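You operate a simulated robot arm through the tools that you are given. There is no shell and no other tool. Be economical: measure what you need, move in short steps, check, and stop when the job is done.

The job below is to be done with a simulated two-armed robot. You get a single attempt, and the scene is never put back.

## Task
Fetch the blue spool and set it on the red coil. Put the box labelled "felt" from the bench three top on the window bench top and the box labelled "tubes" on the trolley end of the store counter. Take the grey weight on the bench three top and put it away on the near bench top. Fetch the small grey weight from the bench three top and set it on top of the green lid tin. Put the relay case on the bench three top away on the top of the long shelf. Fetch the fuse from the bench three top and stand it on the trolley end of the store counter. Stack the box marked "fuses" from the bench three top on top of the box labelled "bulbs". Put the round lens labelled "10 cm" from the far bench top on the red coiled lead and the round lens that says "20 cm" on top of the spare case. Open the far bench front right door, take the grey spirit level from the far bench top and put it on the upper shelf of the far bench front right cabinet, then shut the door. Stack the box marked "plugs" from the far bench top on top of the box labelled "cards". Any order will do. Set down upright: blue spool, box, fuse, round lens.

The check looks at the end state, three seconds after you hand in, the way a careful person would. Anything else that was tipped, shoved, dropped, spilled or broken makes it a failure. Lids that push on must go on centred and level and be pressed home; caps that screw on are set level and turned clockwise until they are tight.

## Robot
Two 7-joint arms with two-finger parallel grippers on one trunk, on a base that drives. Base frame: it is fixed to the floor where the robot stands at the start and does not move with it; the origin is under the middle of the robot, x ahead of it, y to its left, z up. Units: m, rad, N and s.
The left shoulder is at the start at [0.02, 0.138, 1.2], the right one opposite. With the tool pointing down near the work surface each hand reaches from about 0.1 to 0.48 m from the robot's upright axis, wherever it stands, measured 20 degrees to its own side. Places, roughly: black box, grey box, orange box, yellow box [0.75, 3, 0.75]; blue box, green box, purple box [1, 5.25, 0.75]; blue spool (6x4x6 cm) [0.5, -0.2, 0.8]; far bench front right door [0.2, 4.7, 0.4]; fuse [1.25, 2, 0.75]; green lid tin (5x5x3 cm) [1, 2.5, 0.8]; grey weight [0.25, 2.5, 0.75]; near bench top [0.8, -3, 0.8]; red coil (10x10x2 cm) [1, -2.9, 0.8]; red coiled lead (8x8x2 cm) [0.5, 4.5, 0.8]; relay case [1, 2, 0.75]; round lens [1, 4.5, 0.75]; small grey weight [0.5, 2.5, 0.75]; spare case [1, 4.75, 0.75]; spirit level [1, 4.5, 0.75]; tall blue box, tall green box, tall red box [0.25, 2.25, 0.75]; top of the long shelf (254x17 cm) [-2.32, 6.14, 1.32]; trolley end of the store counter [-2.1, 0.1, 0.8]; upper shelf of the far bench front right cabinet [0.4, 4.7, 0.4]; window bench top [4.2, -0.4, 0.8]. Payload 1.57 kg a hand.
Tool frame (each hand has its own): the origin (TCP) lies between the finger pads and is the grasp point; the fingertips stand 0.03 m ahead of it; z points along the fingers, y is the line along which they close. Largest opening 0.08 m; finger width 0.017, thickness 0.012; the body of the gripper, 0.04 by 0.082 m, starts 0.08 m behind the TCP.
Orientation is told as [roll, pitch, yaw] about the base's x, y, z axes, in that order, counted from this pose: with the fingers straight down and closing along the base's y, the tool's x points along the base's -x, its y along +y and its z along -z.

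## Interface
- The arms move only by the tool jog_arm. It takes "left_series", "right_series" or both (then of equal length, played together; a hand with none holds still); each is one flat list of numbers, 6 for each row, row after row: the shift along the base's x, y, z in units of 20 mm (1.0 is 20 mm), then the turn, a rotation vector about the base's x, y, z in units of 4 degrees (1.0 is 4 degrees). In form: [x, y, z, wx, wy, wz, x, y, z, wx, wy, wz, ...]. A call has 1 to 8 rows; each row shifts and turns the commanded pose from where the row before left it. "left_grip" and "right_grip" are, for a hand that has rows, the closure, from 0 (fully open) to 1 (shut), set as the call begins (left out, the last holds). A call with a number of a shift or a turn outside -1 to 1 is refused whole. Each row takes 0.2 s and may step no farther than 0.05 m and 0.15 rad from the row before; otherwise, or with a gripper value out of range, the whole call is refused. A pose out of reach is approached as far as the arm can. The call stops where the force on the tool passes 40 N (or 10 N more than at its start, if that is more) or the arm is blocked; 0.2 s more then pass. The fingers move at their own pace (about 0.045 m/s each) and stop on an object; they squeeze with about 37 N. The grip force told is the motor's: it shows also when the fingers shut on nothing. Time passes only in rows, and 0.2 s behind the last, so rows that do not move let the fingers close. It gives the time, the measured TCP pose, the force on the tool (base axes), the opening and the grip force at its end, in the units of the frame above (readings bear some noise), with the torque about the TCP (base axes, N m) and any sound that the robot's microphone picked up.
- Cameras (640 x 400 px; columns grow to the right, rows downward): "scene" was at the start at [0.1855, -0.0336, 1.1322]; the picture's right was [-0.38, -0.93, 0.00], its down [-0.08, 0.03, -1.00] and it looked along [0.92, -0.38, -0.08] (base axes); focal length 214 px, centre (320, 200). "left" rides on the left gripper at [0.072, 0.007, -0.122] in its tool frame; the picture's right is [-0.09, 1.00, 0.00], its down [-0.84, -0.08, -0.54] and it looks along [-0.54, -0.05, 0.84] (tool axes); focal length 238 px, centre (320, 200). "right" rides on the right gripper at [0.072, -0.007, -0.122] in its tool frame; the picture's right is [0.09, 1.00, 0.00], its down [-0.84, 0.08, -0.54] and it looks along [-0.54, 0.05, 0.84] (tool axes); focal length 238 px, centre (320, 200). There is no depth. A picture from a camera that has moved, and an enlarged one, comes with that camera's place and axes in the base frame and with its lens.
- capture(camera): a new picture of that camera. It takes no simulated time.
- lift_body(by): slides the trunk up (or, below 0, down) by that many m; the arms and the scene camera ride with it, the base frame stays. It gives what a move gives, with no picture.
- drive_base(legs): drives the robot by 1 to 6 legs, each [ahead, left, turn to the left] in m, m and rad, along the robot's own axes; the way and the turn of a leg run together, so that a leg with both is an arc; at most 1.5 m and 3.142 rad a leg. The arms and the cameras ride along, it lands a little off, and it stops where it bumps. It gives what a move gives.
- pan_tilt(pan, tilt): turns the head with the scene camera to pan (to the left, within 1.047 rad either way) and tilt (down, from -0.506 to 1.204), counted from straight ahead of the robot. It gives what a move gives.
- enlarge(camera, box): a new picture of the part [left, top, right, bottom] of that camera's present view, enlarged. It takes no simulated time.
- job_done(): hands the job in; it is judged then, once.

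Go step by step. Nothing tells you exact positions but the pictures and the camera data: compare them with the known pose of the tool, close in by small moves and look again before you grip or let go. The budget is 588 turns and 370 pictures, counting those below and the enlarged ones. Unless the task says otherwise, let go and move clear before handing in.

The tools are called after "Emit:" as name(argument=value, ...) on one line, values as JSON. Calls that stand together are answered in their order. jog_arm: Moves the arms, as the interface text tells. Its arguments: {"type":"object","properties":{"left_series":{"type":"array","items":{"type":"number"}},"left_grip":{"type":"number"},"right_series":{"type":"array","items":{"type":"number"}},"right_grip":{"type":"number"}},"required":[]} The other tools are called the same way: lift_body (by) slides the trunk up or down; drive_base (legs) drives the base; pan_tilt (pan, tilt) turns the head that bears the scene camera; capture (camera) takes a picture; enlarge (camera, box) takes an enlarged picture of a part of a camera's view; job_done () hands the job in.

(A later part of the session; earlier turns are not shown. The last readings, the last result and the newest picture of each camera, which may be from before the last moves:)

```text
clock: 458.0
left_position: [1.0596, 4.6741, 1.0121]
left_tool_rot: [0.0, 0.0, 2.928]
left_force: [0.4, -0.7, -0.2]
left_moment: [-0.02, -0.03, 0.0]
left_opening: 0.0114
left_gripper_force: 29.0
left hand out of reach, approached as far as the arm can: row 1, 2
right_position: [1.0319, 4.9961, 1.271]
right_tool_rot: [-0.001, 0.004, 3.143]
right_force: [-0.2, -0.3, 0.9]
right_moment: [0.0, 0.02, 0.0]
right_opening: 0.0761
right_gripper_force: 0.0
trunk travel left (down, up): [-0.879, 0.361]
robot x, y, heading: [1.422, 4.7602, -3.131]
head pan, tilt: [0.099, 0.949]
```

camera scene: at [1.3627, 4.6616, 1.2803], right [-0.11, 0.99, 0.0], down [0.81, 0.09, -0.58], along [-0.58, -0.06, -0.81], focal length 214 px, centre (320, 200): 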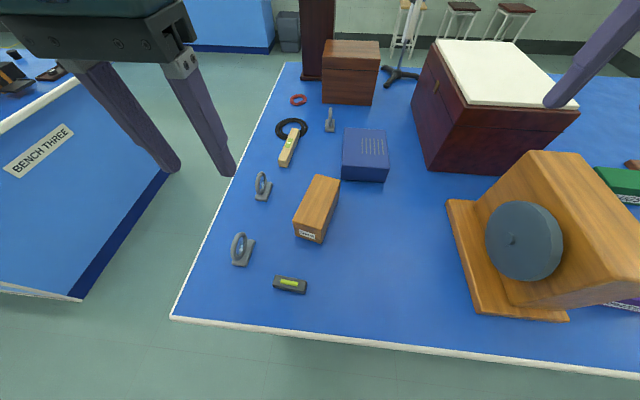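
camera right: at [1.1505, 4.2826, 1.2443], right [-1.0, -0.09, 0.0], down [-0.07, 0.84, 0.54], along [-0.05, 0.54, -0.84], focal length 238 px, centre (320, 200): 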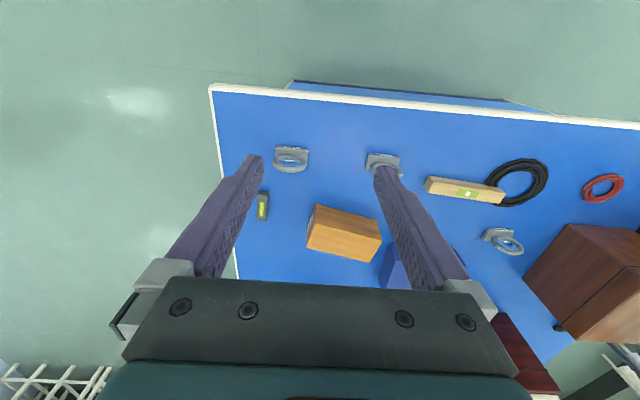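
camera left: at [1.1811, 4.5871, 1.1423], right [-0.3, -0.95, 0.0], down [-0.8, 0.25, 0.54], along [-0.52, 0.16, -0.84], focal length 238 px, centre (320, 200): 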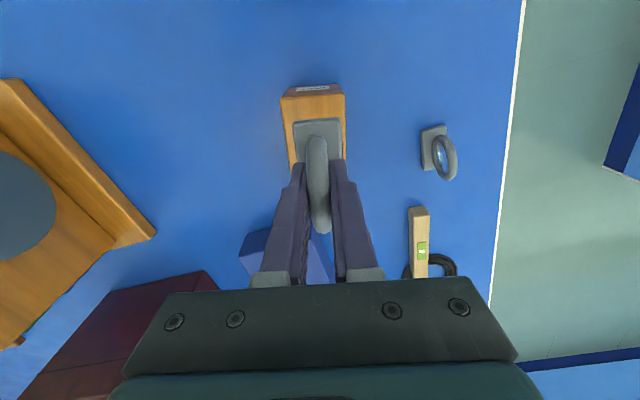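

Emit:
jog_arm(left_series=[0.3, -0.7, 0, 0, 0, 0, 0.3, -0.7, 0, 0, 0, 0, 0, -0.5, 0, 0, 0, 0])

Emit:
capture(camera="left")

```text
clock: 458.8
left_position: [1.0593, 4.6402, 1.0015]
left_tool_rot: [-0.001, 0.001, 2.927]
left_force: [-0.3, -0.6, -0.8]
left_moment: [0.02, 0.02, -0.03]
left_opening: 0.0114
left_gripper_force: 29.1
left hand out of reach, approached as far as the arm can: row 1, 2
right_position: [1.03, 4.9975, 1.2707]
right_tool_rot: [0.0, 0.002, 3.142]
right_force: [0.3, -0.1, -0.8]
right_moment: [-0.01, 0.0, -0.02]
right_opening: 0.0761
right_gripper_force: 0.1
trunk travel left (down, up): [-0.879, 0.361]
robot x, y, heading: [1.4273, 4.7601, -3.135]
head pan, tilt: [0.099, 0.949]
```

```text
205 pictures are left
camera left: at [1.1271, 4.6177, 1.1235], right [-0.3, -0.95, 0.0], down [-0.8, 0.25, 0.54], along [-0.52, 0.17, -0.84], focal length 238 px, centre (320, 200)
```

left: 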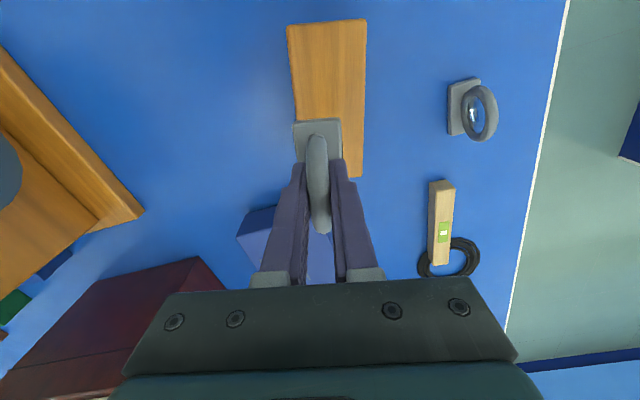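

Emit:
jog_arm(left_series=[0.5, -0.35, 0, 0, 0, 0, 0.5, -0.35, 0, 0, 0, 0, 0, 0, 0, 0, 0, 0])

Emit:
capture(camera="left")

Emit:
enlarge(camera="scene", box=[200, 140, 360, 280])

```text
clock: 459.6
left_position: [1.0663, 4.6265, 0.9895]
left_tool_rot: [-0.001, 0.003, 2.927]
left_force: [-0.3, -0.5, -0.9]
left_moment: [0.01, -0.02, 0.02]
left_opening: 0.0115
left_gripper_force: 28.3
left hand out of reach, approached as far as the arm can: row 1, 2
right_position: [1.0312, 4.9961, 1.2706]
right_tool_rot: [0.001, 0.004, 3.143]
right_force: [0.9, -0.1, 0.8]
right_moment: [0.0, -0.01, -0.02]
right_opening: 0.0759
right_gripper_force: 0.0
trunk travel left (down, up): [-0.879, 0.361]
robot x, y, heading: [1.4243, 4.7586, -3.133]
head pan, tilt: [0.099, 0.949]
```

```text
204 pictures are left
camera left: at [1.1345, 4.6052, 1.1124], right [-0.3, -0.95, 0.0], down [-0.8, 0.25, 0.54], along [-0.51, 0.16, -0.84], focal length 238 px, centre (320, 200)
```

left: 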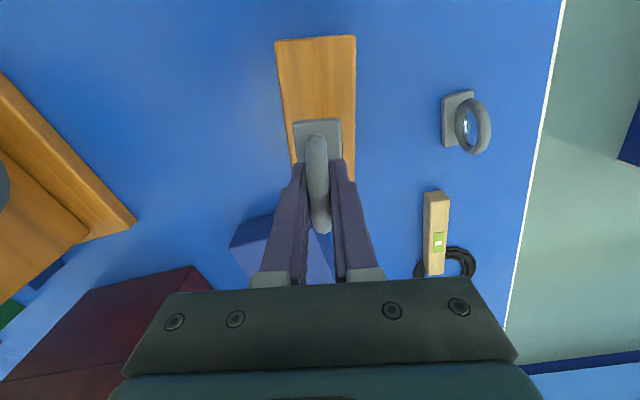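

```text
2.86 times, centred on (280, 210) of scene
camera zoom: at [1.2524, 4.7507, 1.3602], right [-0.11, 0.99, 0.0], down [0.81, 0.09, -0.58], along [-0.58, -0.06, -0.81], focal length 613 px, centre (434, 171)
```

zoom: 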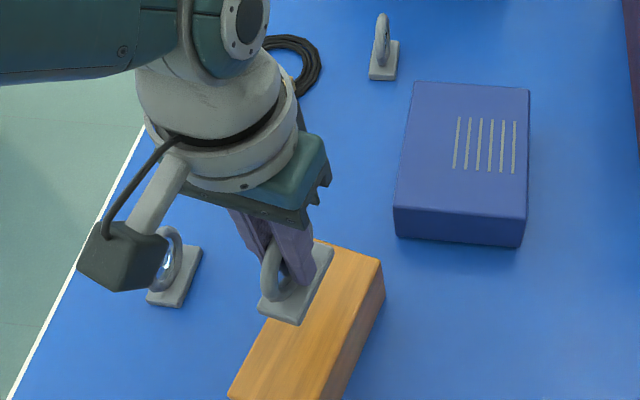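

Emit:
lift_body(by=-0.04)

Emit:
jog_arm(left_series=[0, 0, 0, 0, 0, 0])

Emit:
capture(camera="left")

Emit:
enlarge(camera="scene", box=[200, 160, 360, 300])

```text
clock: 460.4
left_position: [1.0659, 4.6266, 0.9502]
left_tool_rot: [-0.002, 0.002, 2.928]
left_force: [0.5, -0.4, -0.5]
left_moment: [0.0, 0.02, 0.02]
left_opening: 0.0118
left_gripper_force: 28.8
right_position: [1.0316, 4.9975, 1.231]
right_tool_rot: [0.0, 0.004, 3.142]
right_force: [-0.1, 0.4, -0.6]
right_moment: [-0.02, -0.01, -0.02]
right_opening: 0.0761
right_gripper_force: 0.0
trunk travel left (down, up): [-0.839, 0.401]
robot x, y, heading: [1.4224, 4.7566, -3.137]
head pan, tilt: [0.099, 0.949]
```

```text
clock: 460.8
left_position: [1.0665, 4.6265, 0.9484]
left_tool_rot: [-0.002, 0.003, 2.927]
left_force: [0.0, -0.1, -0.3]
left_moment: [-0.01, 0.03, -0.03]
left_opening: 0.0112
left_gripper_force: 29.1
right_position: [1.0313, 4.9969, 1.2302]
right_tool_rot: [0.001, 0.003, 3.143]
right_force: [0.1, 0.7, 0.2]
right_moment: [0.0, 0.01, -0.03]
right_opening: 0.076
right_gripper_force: 0.2
trunk travel left (down, up): [-0.839, 0.401]
robot x, y, heading: [1.4244, 4.7574, -3.134]
head pan, tilt: [0.099, 0.949]
```

```text
202 pictures are left
camera left: at [1.1344, 4.6052, 1.0725], right [-0.3, -0.95, 0.0], down [-0.8, 0.25, 0.54], along [-0.51, 0.16, -0.84], focal length 238 px, centre (320, 200)
```

left: 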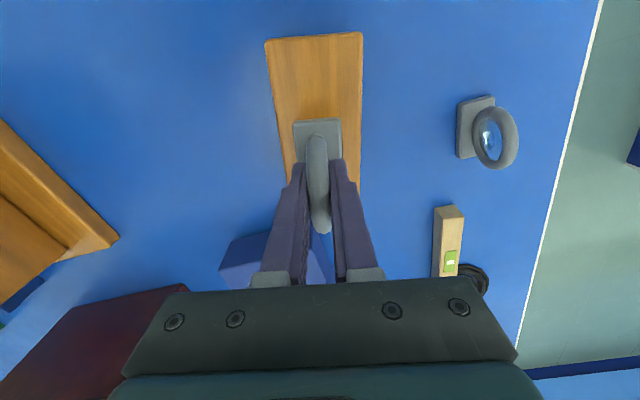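

```text
2.86 times, centred on (280, 230) of scene
camera zoom: at [1.2524, 4.7507, 1.3202], right [-0.11, 0.99, 0.0], down [0.81, 0.09, -0.58], along [-0.58, -0.06, -0.81], focal length 613 px, centre (434, 114)
```

zoom: 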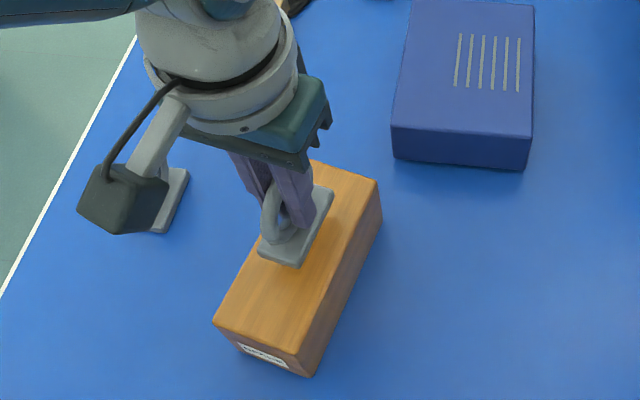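

Emit:
lift_body(by=-0.018)

Emit:
enlarge(camera="scene", box=[200, 160, 360, 300])

```text
clock: 461.4
left_position: [1.0657, 4.6265, 0.9304]
left_tool_rot: [-0.002, 0.001, 2.927]
left_force: [0.0, -1.0, -0.6]
left_moment: [0.0, -0.03, 0.02]
left_opening: 0.0114
left_gripper_force: 29.3
right_position: [1.0307, 4.9965, 1.2125]
right_tool_rot: [-0.001, 0.002, 3.142]
right_force: [-0.9, 0.9, 0.3]
right_moment: [-0.01, -0.04, 0.03]
right_opening: 0.0763
right_gripper_force: 0.0
trunk travel left (down, up): [-0.821, 0.419]
robot x, y, heading: [1.4236, 4.7569, -3.133]
head pan, tilt: [0.099, 0.949]
```

```text
2.86 times, centred on (280, 230) of scene
camera zoom: at [1.2523, 4.7507, 1.3022], right [-0.11, 0.99, 0.0], down [0.81, 0.09, -0.58], along [-0.58, -0.06, -0.81], focal length 613 px, centre (434, 114)
```

zoom: 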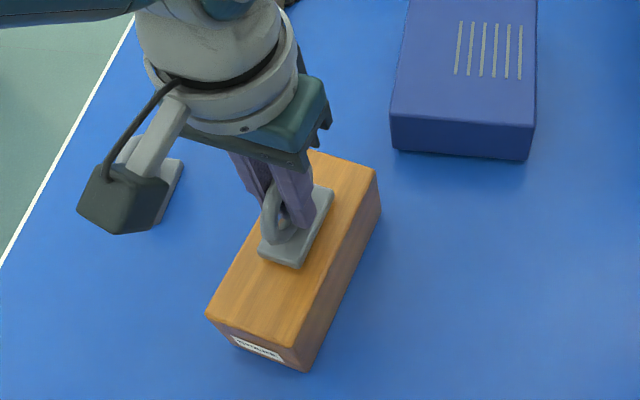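

Emit:
lift_body(by=-0.005)

Emit:
lift_body(by=-0.004)

```text
clock: 462.0
left_position: [1.0661, 4.6261, 0.9259]
left_tool_rot: [0.0, 0.003, 2.927]
left_force: [3.5, 0.4, 7.3]
left_moment: [0.04, 0.14, -0.04]
left_opening: 0.0112
left_gripper_force: 29.0
right_position: [1.0321, 4.9963, 1.2092]
right_tool_rot: [0.001, 0.003, 3.141]
right_force: [-0.5, 0.2, -0.7]
right_moment: [0.02, 0.05, -0.03]
right_opening: 0.0759
right_gripper_force: 0.0
trunk travel left (down, up): [-0.816, 0.424]
robot x, y, heading: [1.4211, 4.7576, -3.131]
head pan, tilt: [0.099, 0.949]
```

```text
clock: 462.5
left_position: [1.0647, 4.6276, 0.9251]
left_tool_rot: [-0.003, -0.002, 2.928]
left_force: [7.1, 1.4, 30.9]
left_moment: [0.06, -0.1, -0.03]
left_opening: 0.0115
left_gripper_force: 28.9
right_position: [1.0304, 4.996, 1.2049]
right_tool_rot: [0.001, 0.003, 3.141]
right_force: [0.2, -0.8, 0.4]
right_moment: [-0.01, 0.0, 0.0]
right_opening: 0.0758
right_gripper_force: 0.1
trunk travel left (down, up): [-0.812, 0.428]
robot x, y, heading: [1.4255, 4.7592, -3.135]
head pan, tilt: [0.099, 0.949]
```

Firm contact. Release and lift clear.

Emit:
lift_body(by=0.002)

Emit:
jog_arm(left_series=[0, 0, 0, 0, 0, 0, 0, 0, 0, 0, 0, 0, 0, 0, 0, 0, 0, 0], left_grip=0.4)

Emit:
lift_body(by=0.12)

Emit:
enlarge(camera="scene", box=[200, 140, 360, 280])

Emit:
capture(camera="left")

```text
clock: 463.0
left_position: [1.0648, 4.6258, 0.9234]
left_tool_rot: [0.001, -0.001, 2.927]
left_force: [-1.6, 0.8, 6.5]
left_moment: [0.08, 0.35, 0.02]
left_opening: 0.0117
left_gripper_force: 28.9
right_position: [1.0303, 4.9968, 1.2068]
right_tool_rot: [-0.001, 0.002, 3.141]
right_force: [0.6, -0.3, -0.8]
right_moment: [0.03, 0.01, 0.05]
right_opening: 0.0761
right_gripper_force: 0.0
trunk travel left (down, up): [-0.814, 0.426]
robot x, y, heading: [1.4263, 4.7579, -3.131]
head pan, tilt: [0.099, 0.949]
```

```text
clock: 463.8
left_position: [1.0666, 4.6269, 0.9239]
left_tool_rot: [-0.002, 0.002, 2.928]
left_force: [0.2, 0.7, -0.2]
left_moment: [-0.02, 0.01, 0.0]
left_opening: 0.0481
left_gripper_force: 0.2
right_position: [1.0306, 4.9966, 1.2058]
right_tool_rot: [0.001, 0.004, 3.141]
right_force: [-1.1, -0.6, -0.2]
right_moment: [-0.01, -0.02, 0.0]
right_opening: 0.076
right_gripper_force: 0.1
trunk travel left (down, up): [-0.814, 0.426]
robot x, y, heading: [1.4219, 4.7589, -3.136]
head pan, tilt: [0.099, 0.949]
```

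```text
clock: 465.3
left_position: [1.0664, 4.6268, 1.0437]
left_tool_rot: [-0.003, 0.003, 2.927]
left_force: [-0.4, 0.0, -0.1]
left_moment: [-0.01, 0.01, -0.05]
left_opening: 0.0478
left_gripper_force: 0.1
right_position: [1.032, 4.9963, 1.3265]
right_tool_rot: [0.0, 0.004, 3.141]
right_force: [0.8, 0.4, -0.3]
right_moment: [-0.02, 0.02, 0.0]
right_opening: 0.0758
right_gripper_force: 0.2
trunk travel left (down, up): [-0.934, 0.306]
robot x, y, heading: [1.4204, 4.7596, -3.136]
head pan, tilt: [0.099, 0.949]
```

```text
2.86 times, centred on (280, 210) of scene
camera zoom: at [1.2523, 4.7507, 1.4152], right [-0.11, 0.99, 0.0], down [0.81, 0.09, -0.58], along [-0.58, -0.06, -0.81], focal length 613 px, centre (434, 171)
```

zoom: 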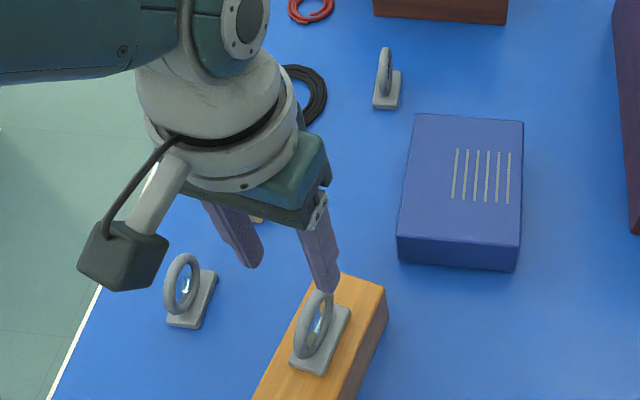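

```text
198 pictures are left
camera left: at [1.1344, 4.6052, 1.1674], right [-0.3, -0.95, 0.0], down [-0.8, 0.25, 0.54], along [-0.51, 0.16, -0.84], focal length 238 px, centre (320, 200)
```

left: 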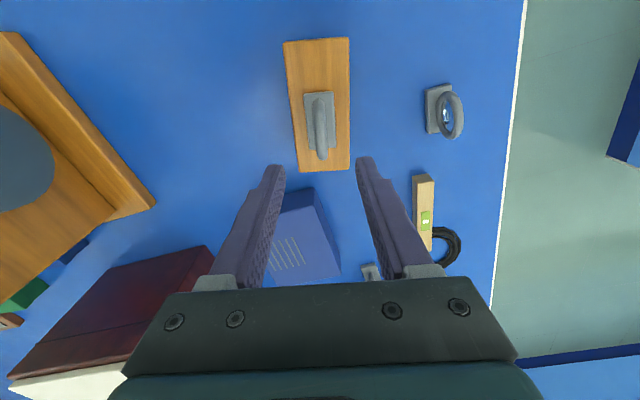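

20 cm lens stands on the spare case. Now the 10 cm lens at ~(1.013,4.466): shift left and measure.

Emit:
drive_base(legs=[[0.0, 0.11, 0]])

Emit:
enlarge(camera="left", box=[260, 60, 420, 220])

Emit:
enlarge(camera="scene", box=[200, 120, 360, 260])

```text
clock: 466.5
left_position: [1.0677, 4.5145, 1.045]
left_tool_rot: [-0.002, 0.002, 2.928]
left_force: [0.1, 0.4, 0.3]
left_moment: [-0.02, 0.0, -0.04]
left_opening: 0.0483
left_gripper_force: 0.1
right_position: [1.0318, 4.8857, 1.3267]
right_tool_rot: [0.001, 0.004, -3.141]
right_force: [0.2, 0.2, -0.8]
right_moment: [0.03, -0.01, 0.0]
right_opening: 0.076
right_gripper_force: 0.0
trunk travel left (down, up): [-0.934, 0.306]
robot x, y, heading: [1.4258, 4.6467, -3.136]
head pan, tilt: [0.099, 0.949]
```

```text
2.50 times, centred on (340, 140) of left
camera zoom: at [1.1354, 4.4942, 1.1674], right [-0.3, -0.95, 0.0], down [-0.8, 0.25, 0.54], along [-0.51, 0.16, -0.84], focal length 596 px, centre (270, 350)
```

zoom: 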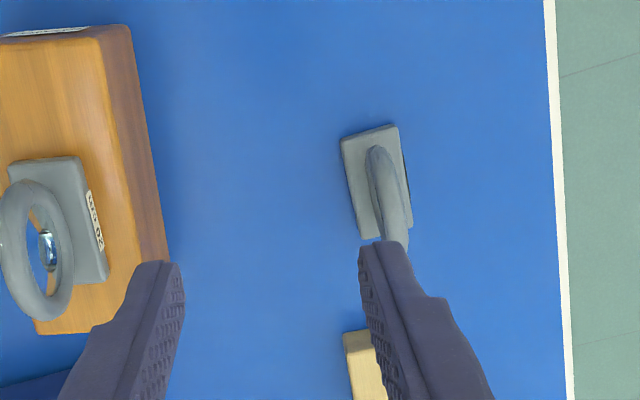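

```text
2.86 times, centred on (280, 190) of scene
camera zoom: at [1.2532, 4.6396, 1.4152], right [-0.11, 0.99, 0.0], down [0.81, 0.09, -0.58], along [-0.58, -0.06, -0.81], focal length 613 px, centre (434, 229)
```

zoom: 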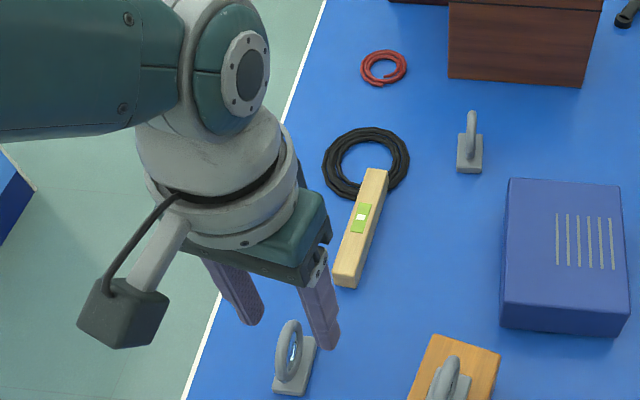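

Emit:
jog_arm(left_series=[-0.7, -0.65, 0, 0, 0, 0.65, -0.7, -0.65, 0, 0, 0, 0.65, -0.7, -0.65, 0, 0, 0, 0.65, -0.65, -0.65, 0, 0, 0, 0.55])

Emit:
lift_body(by=-0.13)

Emit:
capture(camera="left")

```text
clock: 467.5
left_position: [1.0512, 4.4635, 1.0563]
left_tool_rot: [-0.001, 0.005, 3.103]
left_force: [0.3, 0.4, -0.1]
left_moment: [-0.04, -0.02, -0.03]
left_opening: 0.048
left_gripper_force: 0.1
left hand out of reach, approached as far as the arm can: row 1, 2, 3, 4
right_position: [1.0313, 4.8866, 1.3255]
right_tool_rot: [0.001, 0.005, -3.143]
right_force: [-0.4, 0.0, 1.1]
right_moment: [0.0, 0.0, 0.01]
right_opening: 0.0761
right_gripper_force: 0.1
trunk travel left (down, up): [-0.934, 0.306]
robot x, y, heading: [1.4241, 4.6519, -3.128]
head pan, tilt: [0.099, 0.949]
```

```text
clock: 469.1
left_position: [1.0514, 4.4627, 0.9244]
left_tool_rot: [-0.002, 0.004, 3.102]
left_force: [-0.2, -0.2, 0.0]
left_moment: [0.04, 0.0, 0.02]
left_opening: 0.0482
left_gripper_force: 0.0
right_position: [1.0324, 4.8858, 1.1968]
right_tool_rot: [0.0, 0.005, -3.142]
right_force: [-0.7, -0.4, -0.2]
right_moment: [-0.01, 0.02, -0.01]
right_opening: 0.0758
right_gripper_force: 0.0
trunk travel left (down, up): [-0.804, 0.436]
robot x, y, heading: [1.4254, 4.6488, -3.138]
head pan, tilt: [0.099, 0.949]
```

```text
195 pictures are left
camera left: at [1.1218, 4.4539, 1.0495], right [-0.13, -0.99, 0.0], down [-0.84, 0.11, 0.54], along [-0.53, 0.07, -0.84], focal length 238 px, centre (320, 200)
```

left: 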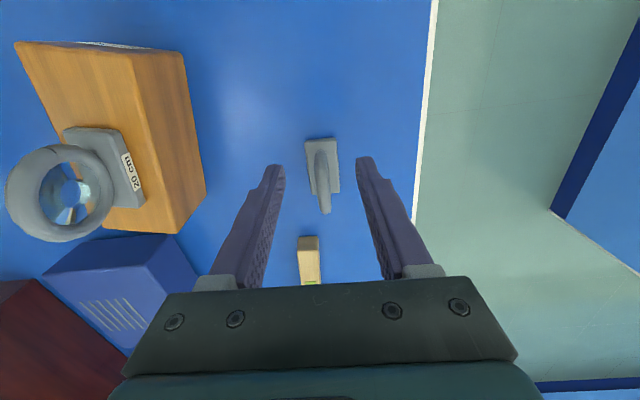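

Emit:
lift_body(by=-0.03)

Emit:
jog_arm(left_series=[-0.65, 0.05, 0.3, 0, 0, 0, -0.65, 0.05, 0.3, 0, 0, 0, -0.6, 0, 0, 0, 0, 0])

Emit:
capture(camera="left")

```text
clock: 469.9
left_position: [1.0508, 4.4628, 0.8967]
left_tool_rot: [-0.002, 0.005, 3.103]
left_force: [0.3, -0.1, -0.1]
left_moment: [0.0, 0.0, 0.0]
left_opening: 0.0477
left_gripper_force: 0.1
right_position: [1.0321, 4.8857, 1.1651]
right_tool_rot: [0.001, 0.002, -3.142]
right_force: [0.9, 0.5, 0.2]
right_moment: [0.02, -0.01, -0.02]
right_opening: 0.076
right_gripper_force: 0.1
trunk travel left (down, up): [-0.774, 0.466]
robot x, y, heading: [1.4254, 4.6467, -3.134]
head pan, tilt: [0.099, 0.949]
```

```text
clock: 470.7
left_position: [1.0381, 4.464, 0.9094]
left_tool_rot: [-0.003, 0.005, 3.103]
left_force: [-0.4, 0.1, -0.2]
left_moment: [-0.03, 0.01, 0.0]
left_opening: 0.0481
left_gripper_force: 0.0
left hand out of reach, approached as far as the arm can: row 1, 2, 3
right_position: [1.0324, 4.8849, 1.1659]
right_tool_rot: [0.0, 0.006, -3.143]
right_force: [0.4, 0.0, 0.2]
right_moment: [-0.01, 0.02, 0.02]
right_opening: 0.076
right_gripper_force: 0.0
trunk travel left (down, up): [-0.774, 0.466]
robot x, y, heading: [1.4227, 4.6468, -3.131]
head pan, tilt: [0.099, 0.949]
```

```text
194 pictures are left
camera left: at [1.1087, 4.4549, 1.0333], right [-0.13, -0.99, 0.0], down [-0.84, 0.11, 0.54], along [-0.53, 0.07, -0.84], focal length 238 px, centre (320, 200)
```

left: 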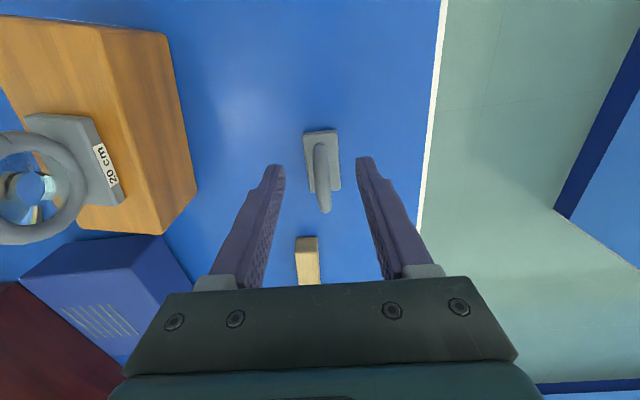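

Emit:
drive_base(legs=[[0.03, 0, 0]])

Emit:
jog_arm(left_series=[0.3, 0, 0, 0, 0, 0, 0.3, 0, 0, 0, 0, 0])

```text
clock: 471.5
left_position: [1.0084, 4.4637, 0.9103]
left_tool_rot: [-0.001, 0.003, 3.102]
left_force: [0.2, 0.4, -0.4]
left_moment: [0.01, -0.01, 0.01]
left_opening: 0.0481
left_gripper_force: 0.0
right_position: [1.0031, 4.8853, 1.1672]
right_tool_rot: [0.0, 0.003, -3.142]
right_force: [0.4, 0.2, 0.8]
right_moment: [0.03, -0.02, 0.0]
right_opening: 0.0762
right_gripper_force: 0.0
trunk travel left (down, up): [-0.774, 0.466]
robot x, y, heading: [1.3929, 4.6465, -3.133]
head pan, tilt: [0.099, 0.949]
```

```text
clock: 472.1
left_position: [1.0228, 4.4651, 0.9098]
left_tool_rot: [-0.001, 0.003, 3.102]
left_force: [0.3, 0.2, -0.5]
left_moment: [0.01, -0.02, 0.02]
left_opening: 0.048
left_gripper_force: 0.1
right_position: [1.0024, 4.8847, 1.1663]
right_tool_rot: [0.0, 0.003, -3.142]
right_force: [-0.8, -0.7, 0.1]
right_moment: [-0.03, 0.02, -0.02]
right_opening: 0.0758
right_gripper_force: 0.1
trunk travel left (down, up): [-0.774, 0.466]
robot x, y, heading: [1.396, 4.6479, -3.135]
head pan, tilt: [0.099, 0.949]
```

Emit:
jog_arm(left_series=[-0.4, 0, 0, 0, 0, 0])

Emit:
lift_body(by=-0.057)

Emit:
capture(camera="left")

```text
clock: 472.5
left_position: [1.0143, 4.4631, 0.9091]
left_tool_rot: [-0.002, 0.005, 3.101]
left_force: [0.2, 0.2, -0.5]
left_moment: [0.03, 0.0, -0.03]
left_opening: 0.0476
left_gripper_force: 0.0
right_position: [1.0026, 4.8853, 1.1667]
right_tool_rot: [-0.001, 0.004, -3.14]
right_force: [-0.1, 0.2, 0.2]
right_moment: [0.0, 0.03, 0.01]
right_opening: 0.0761
right_gripper_force: 0.2
trunk travel left (down, up): [-0.774, 0.466]
robot x, y, heading: [1.3984, 4.6491, -3.134]
head pan, tilt: [0.099, 0.949]
```

```text
clock: 473.5
left_position: [1.014, 4.4633, 0.8531]
left_tool_rot: [-0.003, 0.003, 3.102]
left_force: [-0.2, 0.3, -0.4]
left_moment: [-0.01, 0.0, -0.03]
left_opening: 0.0482
left_gripper_force: 0.0
right_position: [1.0025, 4.8854, 1.109]
right_tool_rot: [-0.001, 0.003, -3.141]
right_force: [0.2, 0.6, -0.2]
right_moment: [0.01, -0.01, -0.02]
right_opening: 0.0758
right_gripper_force: 0.2
trunk travel left (down, up): [-0.717, 0.523]
robot x, y, heading: [1.3957, 4.6449, -3.13]
head pan, tilt: [0.099, 0.949]
```

```text
193 pictures are left
camera left: at [1.0835, 4.454, 0.9761], right [-0.13, -0.99, 0.0], down [-0.84, 0.11, 0.54], along [-0.53, 0.07, -0.84], focal length 238 px, centre (320, 200)
```

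left: 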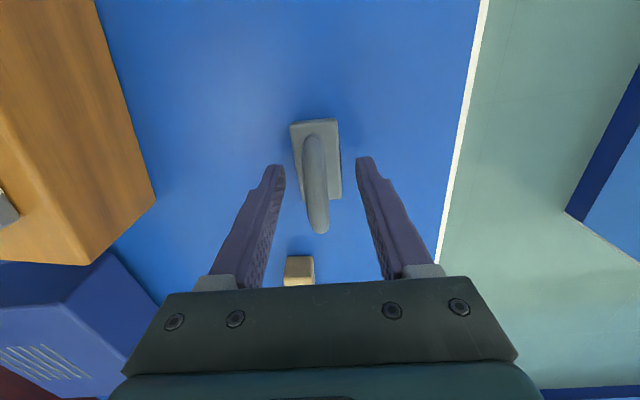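

Same relation as with the first lens. Close and lift.

Emit:
jog_arm(left_series=[0, 0.1, 0, 0, 0, -0.3, 0, 0, 0, 0, 0, 0, 0, 0, 0, 0, 0, 0, 0, 0, 0, 0, 0, 0, 0, 0, 0, 0, 0, 0, 0, 0, 0, 0, 0, 0], left_grip=1)

Emit:
lift_body(by=0.3)

Emit:
capture(camera="left")

```text
clock: 474.9
left_position: [1.0136, 4.4647, 0.8531]
left_tool_rot: [-0.001, 0.003, 3.081]
left_force: [0.4, 0.5, -0.6]
left_moment: [-0.02, 0.02, 0.05]
left_opening: 0.0113
left_gripper_force: 28.6
right_position: [1.0027, 4.8858, 1.1075]
right_tool_rot: [0.0, 0.003, -3.142]
right_force: [0.1, -0.9, -0.9]
right_moment: [-0.03, 0.03, 0.03]
right_opening: 0.0758
right_gripper_force: 0.0
trunk travel left (down, up): [-0.717, 0.523]
robot x, y, heading: [1.3968, 4.6479, -3.13]
head pan, tilt: [0.099, 0.949]
```

```text
clock: 477.9
left_position: [1.0129, 4.4667, 1.1532]
left_tool_rot: [-0.003, 0.004, 3.081]
left_force: [0.1, -0.4, -0.9]
left_moment: [-0.01, -0.05, 0.0]
left_opening: 0.0111
left_gripper_force: 29.0
right_position: [1.0032, 4.8852, 1.4093]
right_tool_rot: [0.0, 0.003, -3.141]
right_force: [-0.2, 0.5, 0.3]
right_moment: [0.02, 0.02, 0.0]
right_opening: 0.0758
right_gripper_force: 0.1
trunk travel left (down, up): [-1.017, 0.223]
robot x, y, heading: [1.3944, 4.6461, -3.132]
head pan, tilt: [0.099, 0.949]
```

```text
192 pictures are left
camera left: at [1.0831, 4.4544, 1.2761], right [-0.15, -0.99, 0.0], down [-0.83, 0.13, 0.54], along [-0.53, 0.08, -0.84], focal length 238 px, centre (320, 200)
```

left: 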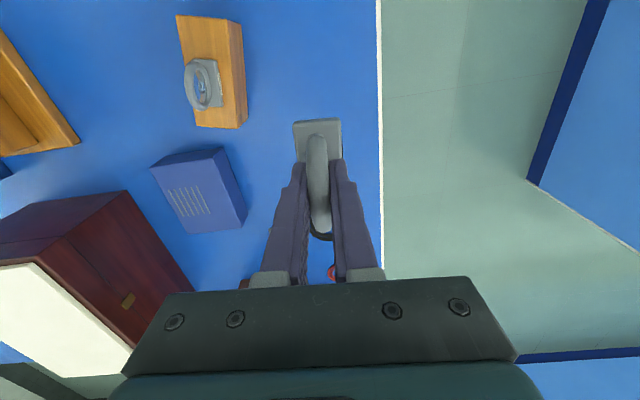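

10 cm lens held. Drive round to the bench's south end, facing +y, for the red coiled lead.

Emit:
drive_base(legs=[[-0.5, 0, 0], [0, 0.78, 0], [0, 0, -1.571], [0, 1.2, 0]])

Emit:
pan_tilt(pan=0.1, tilt=0.8)

Emit:
capture(camera="scene")

```text
clock: 494.1
left_position: [0.5441, 4.2767, 1.1531]
left_tool_rot: [-0.001, 0.006, 1.483]
left_force: [0.3, 0.2, -0.9]
left_moment: [0.0, 0.0, 0.05]
left_opening: 0.0115
left_gripper_force: 28.3
right_position: [0.9649, 4.2749, 1.4101]
right_tool_rot: [-0.001, 0.003, 1.542]
right_force: [0.1, 0.1, 0.5]
right_moment: [0.01, 0.01, -0.04]
right_opening: 0.0761
right_gripper_force: 0.0
trunk travel left (down, up): [-1.017, 0.223]
robot x, y, heading: [0.7132, 3.8902, 1.551]
head pan, tilt: [0.099, 0.949]
```

```text
clock: 494.8
left_position: [0.5457, 4.2767, 1.1521]
left_tool_rot: [0.0, 0.005, 1.48]
left_force: [-1.1, -0.5, -0.5]
left_moment: [-0.01, 0.03, 0.0]
left_opening: 0.0115
left_gripper_force: 28.9
right_position: [0.9662, 4.2746, 1.4091]
right_tool_rot: [0.0, 0.004, 1.541]
right_force: [0.1, -0.5, 0.2]
right_moment: [-0.01, 0.0, -0.02]
right_opening: 0.076
right_gripper_force: 0.0
trunk travel left (down, up): [-1.017, 0.223]
robot x, y, heading: [0.7135, 3.8897, 1.548]
head pan, tilt: [0.099, 0.799]
```

```text
191 pictures are left
camera scene: at [0.7121, 4.0708, 1.5097], right [1.0, 0.08, 0.0], down [0.06, -0.72, -0.7], along [-0.05, 0.69, -0.72], focal length 214 px, centre (320, 200)
```

scene: 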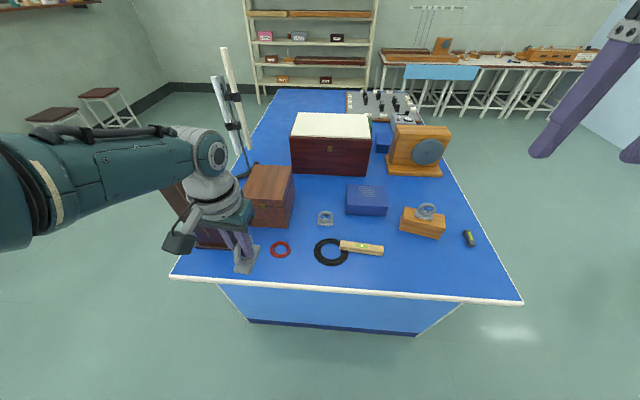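

Emit:
drive_base(legs=[[0.195, 0, 0.02]])

Emit:
capture(camera="left")

Emit:
enlarge(camera="scene", box=[200, 220, 360, 320])

```text
clock: 496.4
left_position: [0.5413, 4.4689, 1.1521]
left_tool_rot: [-0.002, 0.005, 1.498]
left_force: [0.2, -0.2, -0.6]
left_moment: [-0.02, 0.01, -0.02]
left_opening: 0.0112
left_gripper_force: 28.9
right_position: [0.962, 4.4743, 1.4089]
right_tool_rot: [0.0, 0.003, 1.559]
right_force: [-0.2, 0.1, -0.2]
right_moment: [0.0, 0.0, -0.01]
right_opening: 0.076
right_gripper_force: 0.1
trunk travel left (down, up): [-1.017, 0.223]
robot x, y, heading: [0.7204, 4.0844, 1.565]
head pan, tilt: [0.099, 0.799]
```

```text
190 pictures are left
camera left: at [0.5284, 4.3986, 1.276], right [-0.99, 0.16, 0.0], down [0.14, 0.83, 0.54], along [0.09, 0.53, -0.84], focal length 238 px, centre (320, 200)
```

left: 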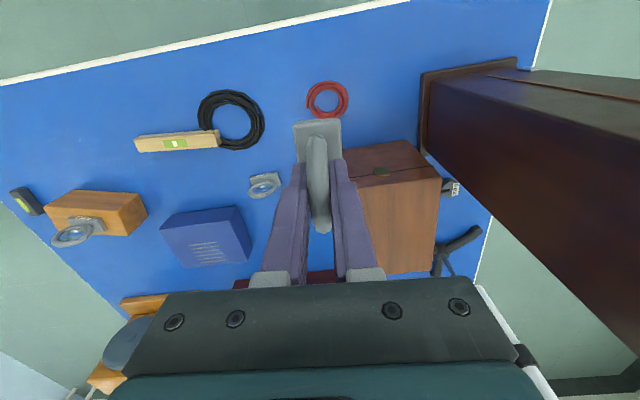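

```text
4.00 times, centred on (280, 270) of scene
camera zoom: at [0.7115, 4.2656, 1.5097], right [1.0, 0.09, 0.0], down [0.07, -0.71, -0.7], along [-0.07, 0.69, -0.72], focal length 858 px, centre (480, -80)
```

zoom: 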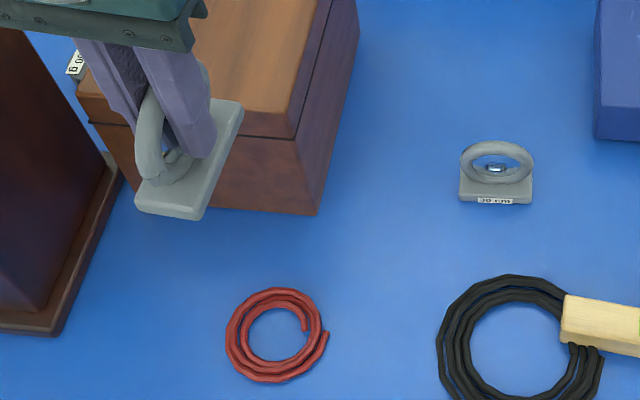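

Coil centre (0.530,4.479). Adjust and lower with the trunk.

Emit:
jog_arm(left_series=[-0.3, 0.25, 0, 0, 0, 0, -0.27, 0.25, 0, 0, 0, 0])

Emit:
lift_body(by=-0.2)

Emit:
capture(camera="left")

Emit:
enlarge(camera="scene", box=[200, 220, 360, 340])

```text
clock: 497.0
left_position: [0.5292, 4.4752, 1.1555]
left_tool_rot: [-0.001, 0.004, 1.497]
left_force: [0.3, 0.3, -1.2]
left_moment: [0.02, 0.05, 0.02]
left_opening: 0.0112
left_gripper_force: 29.1
left hand out of reach, approached as far as the arm can: row 2
right_position: [0.9606, 4.474, 1.4086]
right_tool_rot: [-0.001, 0.003, 1.56]
right_force: [0.3, 0.3, 0.1]
right_moment: [0.0, 0.0, -0.01]
right_opening: 0.0758
right_gripper_force: 0.1
trunk travel left (down, up): [-1.017, 0.223]
robot x, y, heading: [0.7155, 4.0869, 1.563]
head pan, tilt: [0.099, 0.799]
```

```text
clock: 499.2
left_position: [0.5299, 4.4745, 0.9558]
left_tool_rot: [-0.002, 0.006, 1.499]
left_force: [0.4, 0.7, 0.4]
left_moment: [-0.01, 0.02, 0.01]
left_opening: 0.0117
left_gripper_force: 29.0
right_position: [0.9618, 4.474, 1.2091]
right_tool_rot: [0.001, 0.002, 1.559]
right_force: [-0.3, 0.9, 0.6]
right_moment: [0.03, 0.01, 0.0]
right_opening: 0.0758
right_gripper_force: 0.0
trunk travel left (down, up): [-0.817, 0.423]
robot x, y, heading: [0.7156, 4.0869, 1.572]
head pan, tilt: [0.099, 0.799]
```

```text
188 pictures are left
camera left: at [0.5168, 4.4051, 1.0794], right [-0.99, 0.16, 0.0], down [0.14, 0.83, 0.54], along [0.09, 0.53, -0.84], focal length 238 px, centre (320, 200)
```

left: 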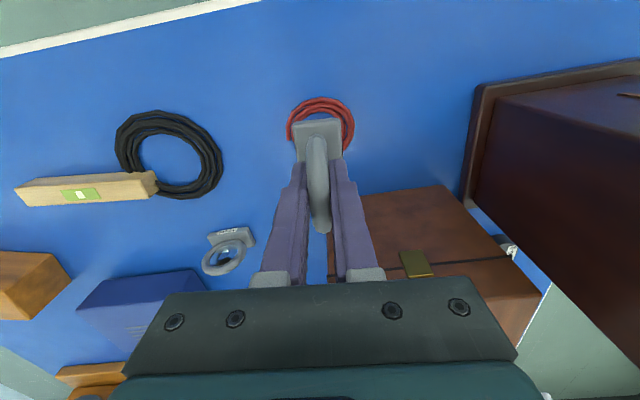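

```text
3.33 times, centred on (280, 280) of scene
camera zoom: at [0.7115, 4.2656, 1.3098], right [1.0, 0.09, 0.0], down [0.07, -0.71, -0.7], along [-0.07, 0.69, -0.72], focal length 715 px, centre (453, -67)
```

zoom: 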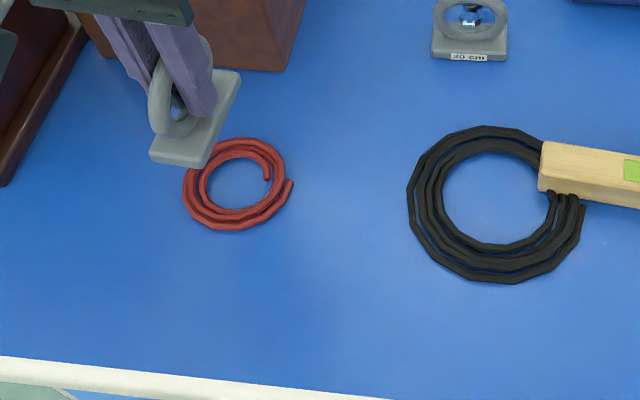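

Emit:
lift_body(by=-0.055)

Emit:
jog_arm(left_series=[0, 0.3, 0, 0, 0, 0])

Emit:
capture(camera="left")

Emit:
enlarge(camera="scene", box=[220, 250, 340, 340])

```text
clock: 500.1
left_position: [0.5286, 4.4748, 0.9014]
left_tool_rot: [-0.004, 0.005, 1.497]
left_force: [-0.7, 0.3, -1.1]
left_moment: [-0.01, 0.0, -0.02]
left_opening: 0.0116
left_gripper_force: 29.1
right_position: [0.9617, 4.4739, 1.1537]
right_tool_rot: [0.001, 0.003, 1.559]
right_force: [0.7, 0.0, 1.2]
right_moment: [0.01, -0.02, -0.03]
right_opening: 0.0761
right_gripper_force: 0.0
trunk travel left (down, up): [-0.762, 0.478]
robot x, y, heading: [0.7189, 4.0853, 1.562]
head pan, tilt: [0.099, 0.799]
```

```text
clock: 500.5
left_position: [0.5291, 4.4762, 0.9042]
left_tool_rot: [-0.002, 0.006, 1.499]
left_force: [-0.1, 0.0, -0.7]
left_moment: [-0.01, 0.02, 0.02]
left_opening: 0.0112
left_gripper_force: 29.0
left hand out of reach, approached as far as the arm can: row 1
right_position: [0.9608, 4.4734, 1.1542]
right_tool_rot: [0.0, 0.003, 1.558]
right_force: [0.0, -0.9, 0.7]
right_moment: [0.01, -0.02, -0.01]
right_opening: 0.076
right_gripper_force: 0.0
trunk travel left (down, up): [-0.762, 0.478]
robot x, y, heading: [0.7178, 4.0863, 1.563]
head pan, tilt: [0.099, 0.799]
```

```text
186 pictures are left
camera left: at [0.5168, 4.4068, 1.0272], right [-0.99, 0.16, 0.0], down [0.14, 0.83, 0.54], along [0.09, 0.53, -0.84], focal length 238 px, centre (320, 200)
```

left: 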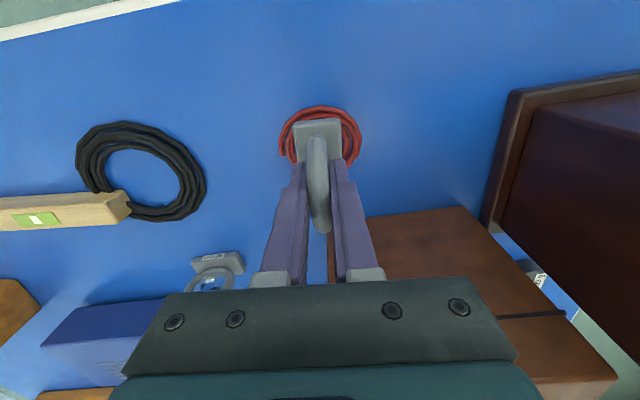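

```text
4.44 times, centred on (280, 295) of scene
camera zoom: at [0.7115, 4.2656, 1.2548], right [1.0, 0.09, 0.0], down [0.07, -0.71, -0.7], along [-0.07, 0.69, -0.72], focal length 953 px, centre (498, -222)
```

zoom: 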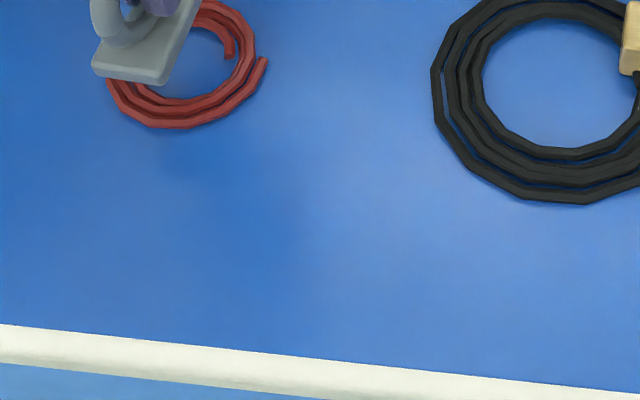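

Emit:
lift_body(by=-0.018)

Emit:
jog_arm(left_series=[0, 0.35, -0.15, 0, 0, 0, 0, 0, 0, 0, 0, 0])

Emit:
capture(camera="left")

```text
clock: 501.2
left_position: [0.529, 4.4777, 0.8862]
left_tool_rot: [-0.001, 0.006, 1.497]
left_force: [0.1, 0.0, -0.5]
left_moment: [-0.01, -0.01, 0.0]
left_opening: 0.0113
left_gripper_force: 29.2
right_position: [0.9608, 4.4746, 1.136]
right_tool_rot: [-0.001, 0.003, 1.558]
right_force: [-0.5, 0.3, 0.2]
right_moment: [0.0, 0.02, -0.02]
right_opening: 0.0759
right_gripper_force: 0.0
trunk travel left (down, up): [-0.744, 0.496]
robot x, y, heading: [0.7174, 4.0827, 1.567]
head pan, tilt: [0.099, 0.799]
```

```text
clock: 501.8
left_position: [0.5299, 4.4777, 0.8852]
left_tool_rot: [-0.002, 0.005, 1.498]
left_force: [0.4, 0.3, -1.1]
left_moment: [0.04, 0.01, 0.0]
left_opening: 0.0114
left_gripper_force: 29.2
left hand out of reach, approached as far as the arm can: row 1
right_position: [0.9614, 4.4748, 1.1354]
right_tool_rot: [0.0, 0.004, 1.561]
right_force: [-0.2, -0.3, -0.3]
right_moment: [-0.02, 0.01, -0.01]
right_opening: 0.0761
right_gripper_force: 0.1
trunk travel left (down, up): [-0.744, 0.496]
robot x, y, heading: [0.7147, 4.0816, 1.573]
head pan, tilt: [0.099, 0.799]
```

```text
184 pictures are left
camera left: at [0.5168, 4.4069, 1.0092], right [-0.99, 0.16, 0.0], down [0.14, 0.83, 0.54], along [0.09, 0.53, -0.84], focal length 238 px, centre (320, 200)
```

left: 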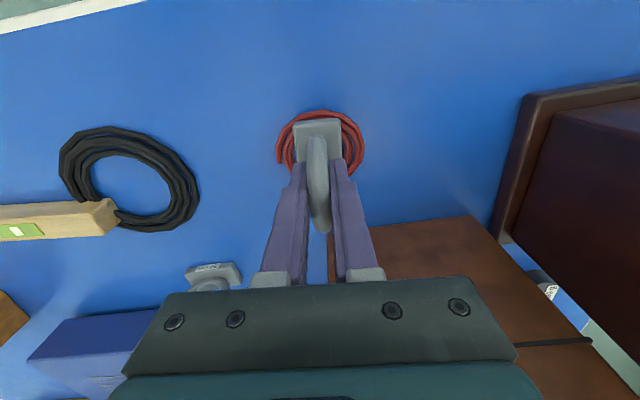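

Emit:
drive_base(legs=[[0.012, 0, 0]])

Emit:
capture(camera="left")

Emit:
enlarge(camera="scene", box=[220, 220, 340, 320])

```text
clock: 502.5
left_position: [0.5282, 4.4883, 0.886]
left_tool_rot: [-0.002, 0.006, 1.497]
left_force: [-0.4, -0.5, -1.0]
left_moment: [-0.02, -0.02, -0.04]
left_opening: 0.0112
left_gripper_force: 29.1
right_position: [0.9606, 4.4856, 1.1365]
right_tool_rot: [0.0, 0.002, 1.557]
right_force: [-0.4, 0.8, 0.7]
right_moment: [-0.01, 0.02, 0.0]
right_opening: 0.0758
right_gripper_force: 0.0
trunk travel left (down, up): [-0.744, 0.496]
robot x, y, heading: [0.718, 4.0958, 1.566]
head pan, tilt: [0.099, 0.799]
```

```text
183 pictures are left
camera left: at [0.5169, 4.4186, 1.0091], right [-0.99, 0.16, 0.0], down [0.14, 0.83, 0.54], along [0.09, 0.53, -0.84], focal length 238 px, centre (320, 200)
```

left: 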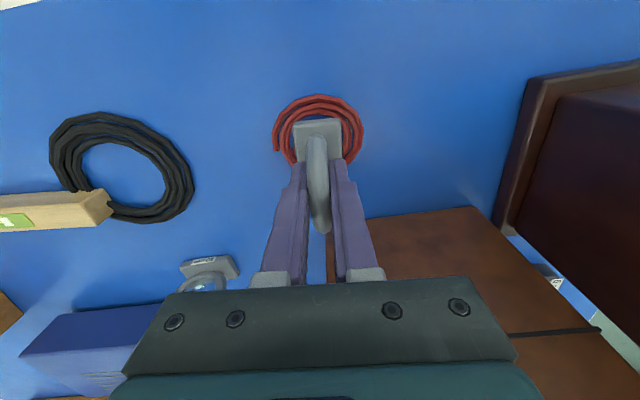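

```text
4.00 times, centred on (280, 270) of scene
camera zoom: at [0.7116, 4.2773, 1.2368], right [1.0, 0.09, 0.0], down [0.07, -0.71, -0.7], along [-0.07, 0.69, -0.72], focal length 858 px, centre (480, -80)
```

zoom: 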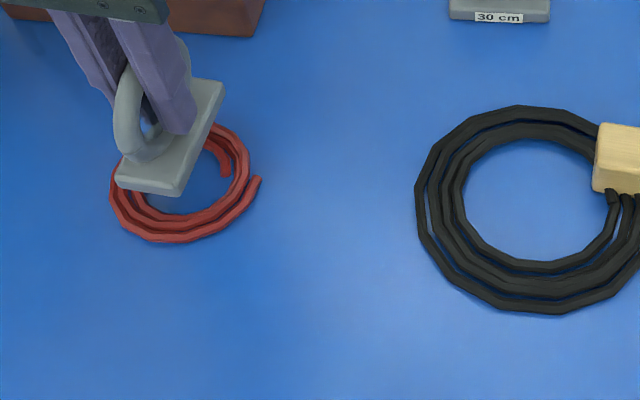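

Emit:
jog_arm(left_series=[0, -0.25, -0.3, 0, 0, 0, 0, 0, 0, 0, 0, 0])

Emit:
enlarge(camera="scene", box=[220, 220, 340, 320])

Emit:
enlarge(camera="left", box=[240, 70, 400, 190])

```text
clock: 503.1
left_position: [0.5294, 4.4839, 0.879]
left_tool_rot: [-0.002, 0.006, 1.496]
left_force: [-1.1, 0.0, -0.2]
left_moment: [-0.01, -0.02, 0.02]
left_opening: 0.0111
left_gripper_force: 29.2
right_position: [0.9606, 4.4859, 1.1357]
right_tool_rot: [0.002, 0.004, 1.56]
right_force: [0.3, 0.1, 0.1]
right_moment: [0.01, 0.01, 0.03]
right_opening: 0.076
right_gripper_force: 0.0
trunk travel left (down, up): [-0.744, 0.496]
robot x, y, heading: [0.7207, 4.0944, 1.566]
head pan, tilt: [0.099, 0.799]
```

```text
4.00 times, centred on (280, 270) of scene
camera zoom: at [0.7116, 4.2773, 1.2367], right [1.0, 0.09, 0.0], down [0.07, -0.71, -0.7], along [-0.07, 0.69, -0.72], focal length 858 px, centre (480, -80)
```

zoom: 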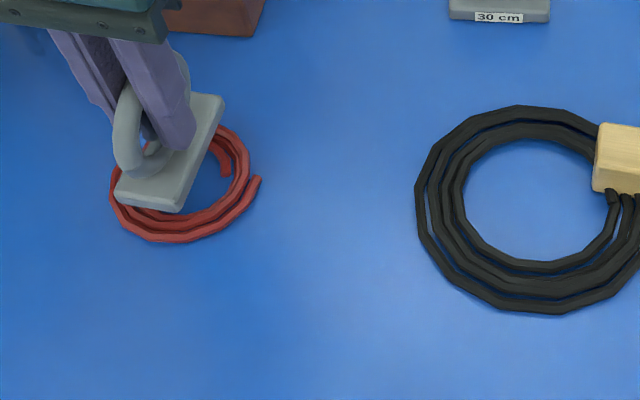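

```text
3.33 times, centred on (320, 130) of left
camera zoom: at [0.5168, 4.4134, 1.0031], right [-0.99, 0.16, 0.0], down [0.14, 0.83, 0.54], along [0.09, 0.53, -0.84], focal length 794 px, centre (320, 433)
```

zoom: 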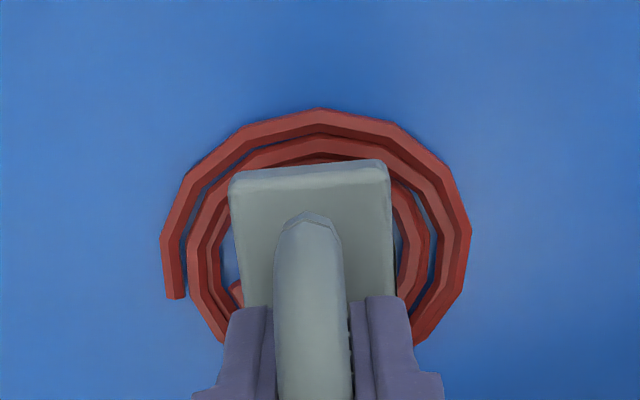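

Centred within a few millimetres by both views. Lower to contact.

Emit:
lift_body(by=-0.004)

Emit:
lift_body(by=-0.004)

```text
clock: 503.6
left_position: [0.5287, 4.4835, 0.8751]
left_tool_rot: [-0.002, 0.005, 1.496]
left_force: [0.3, 0.0, 0.1]
left_moment: [-0.01, -0.01, -0.04]
left_opening: 0.0115
left_gripper_force: 28.6
right_position: [0.9621, 4.4863, 1.1321]
right_tool_rot: [-0.001, 0.003, 1.558]
right_force: [-0.1, 0.1, -1.1]
right_moment: [0.02, 0.0, 0.02]
right_opening: 0.076
right_gripper_force: 0.1
trunk travel left (down, up): [-0.74, 0.5]
robot x, y, heading: [0.7166, 4.0976, 1.568]
head pan, tilt: [0.099, 0.799]
```

```text
clock: 504.2
left_position: [0.5299, 4.485, 0.8717]
left_tool_rot: [-0.002, 0.005, 1.497]
left_force: [0.0, -0.1, -1.5]
left_moment: [-0.02, 0.0, 0.0]
left_opening: 0.0113
left_gripper_force: 28.7
right_position: [0.9596, 4.4863, 1.1283]
right_tool_rot: [0.0, 0.002, 1.56]
right_force: [0.7, -1.1, 0.0]
right_moment: [0.02, 0.01, 0.0]
right_opening: 0.0761
right_gripper_force: 0.1
trunk travel left (down, up): [-0.736, 0.504]
robot x, y, heading: [0.7176, 4.0986, 1.563]
head pan, tilt: [0.099, 0.799]
```

Emit:
lift_body(by=-0.004)

Emit:
lift_body(by=-0.003)

```text
clock: 504.7
left_position: [0.5296, 4.4848, 0.8678]
left_tool_rot: [-0.002, 0.006, 1.496]
left_force: [0.0, -0.5, -1.5]
left_moment: [0.04, 0.01, 0.02]
left_opening: 0.0114
left_gripper_force: 28.8
right_position: [0.9608, 4.4861, 1.1234]
right_tool_rot: [0.001, 0.003, 1.559]
right_force: [-0.9, 0.2, -0.4]
right_moment: [0.01, -0.02, 0.03]
right_opening: 0.0759
right_gripper_force: 0.0
trunk travel left (down, up): [-0.732, 0.508]
robot x, y, heading: [0.716, 4.0954, 1.567]
head pan, tilt: [0.099, 0.799]
```

```text
clock: 505.2
left_position: [0.5306, 4.4832, 0.8659]
left_tool_rot: [-0.001, 0.005, 1.497]
left_force: [-0.7, 0.3, -0.8]
left_moment: [0.02, 0.04, 0.04]
left_opening: 0.0115
left_gripper_force: 28.5
right_position: [0.9617, 4.4864, 1.121]
right_tool_rot: [0.0, 0.003, 1.559]
right_force: [0.3, 0.2, 0.2]
right_moment: [-0.01, -0.02, 0.0]
right_opening: 0.076
right_gripper_force: 0.1
trunk travel left (down, up): [-0.729, 0.511]
robot x, y, heading: [0.7181, 4.0955, 1.566]
head pan, tilt: [0.099, 0.799]
```

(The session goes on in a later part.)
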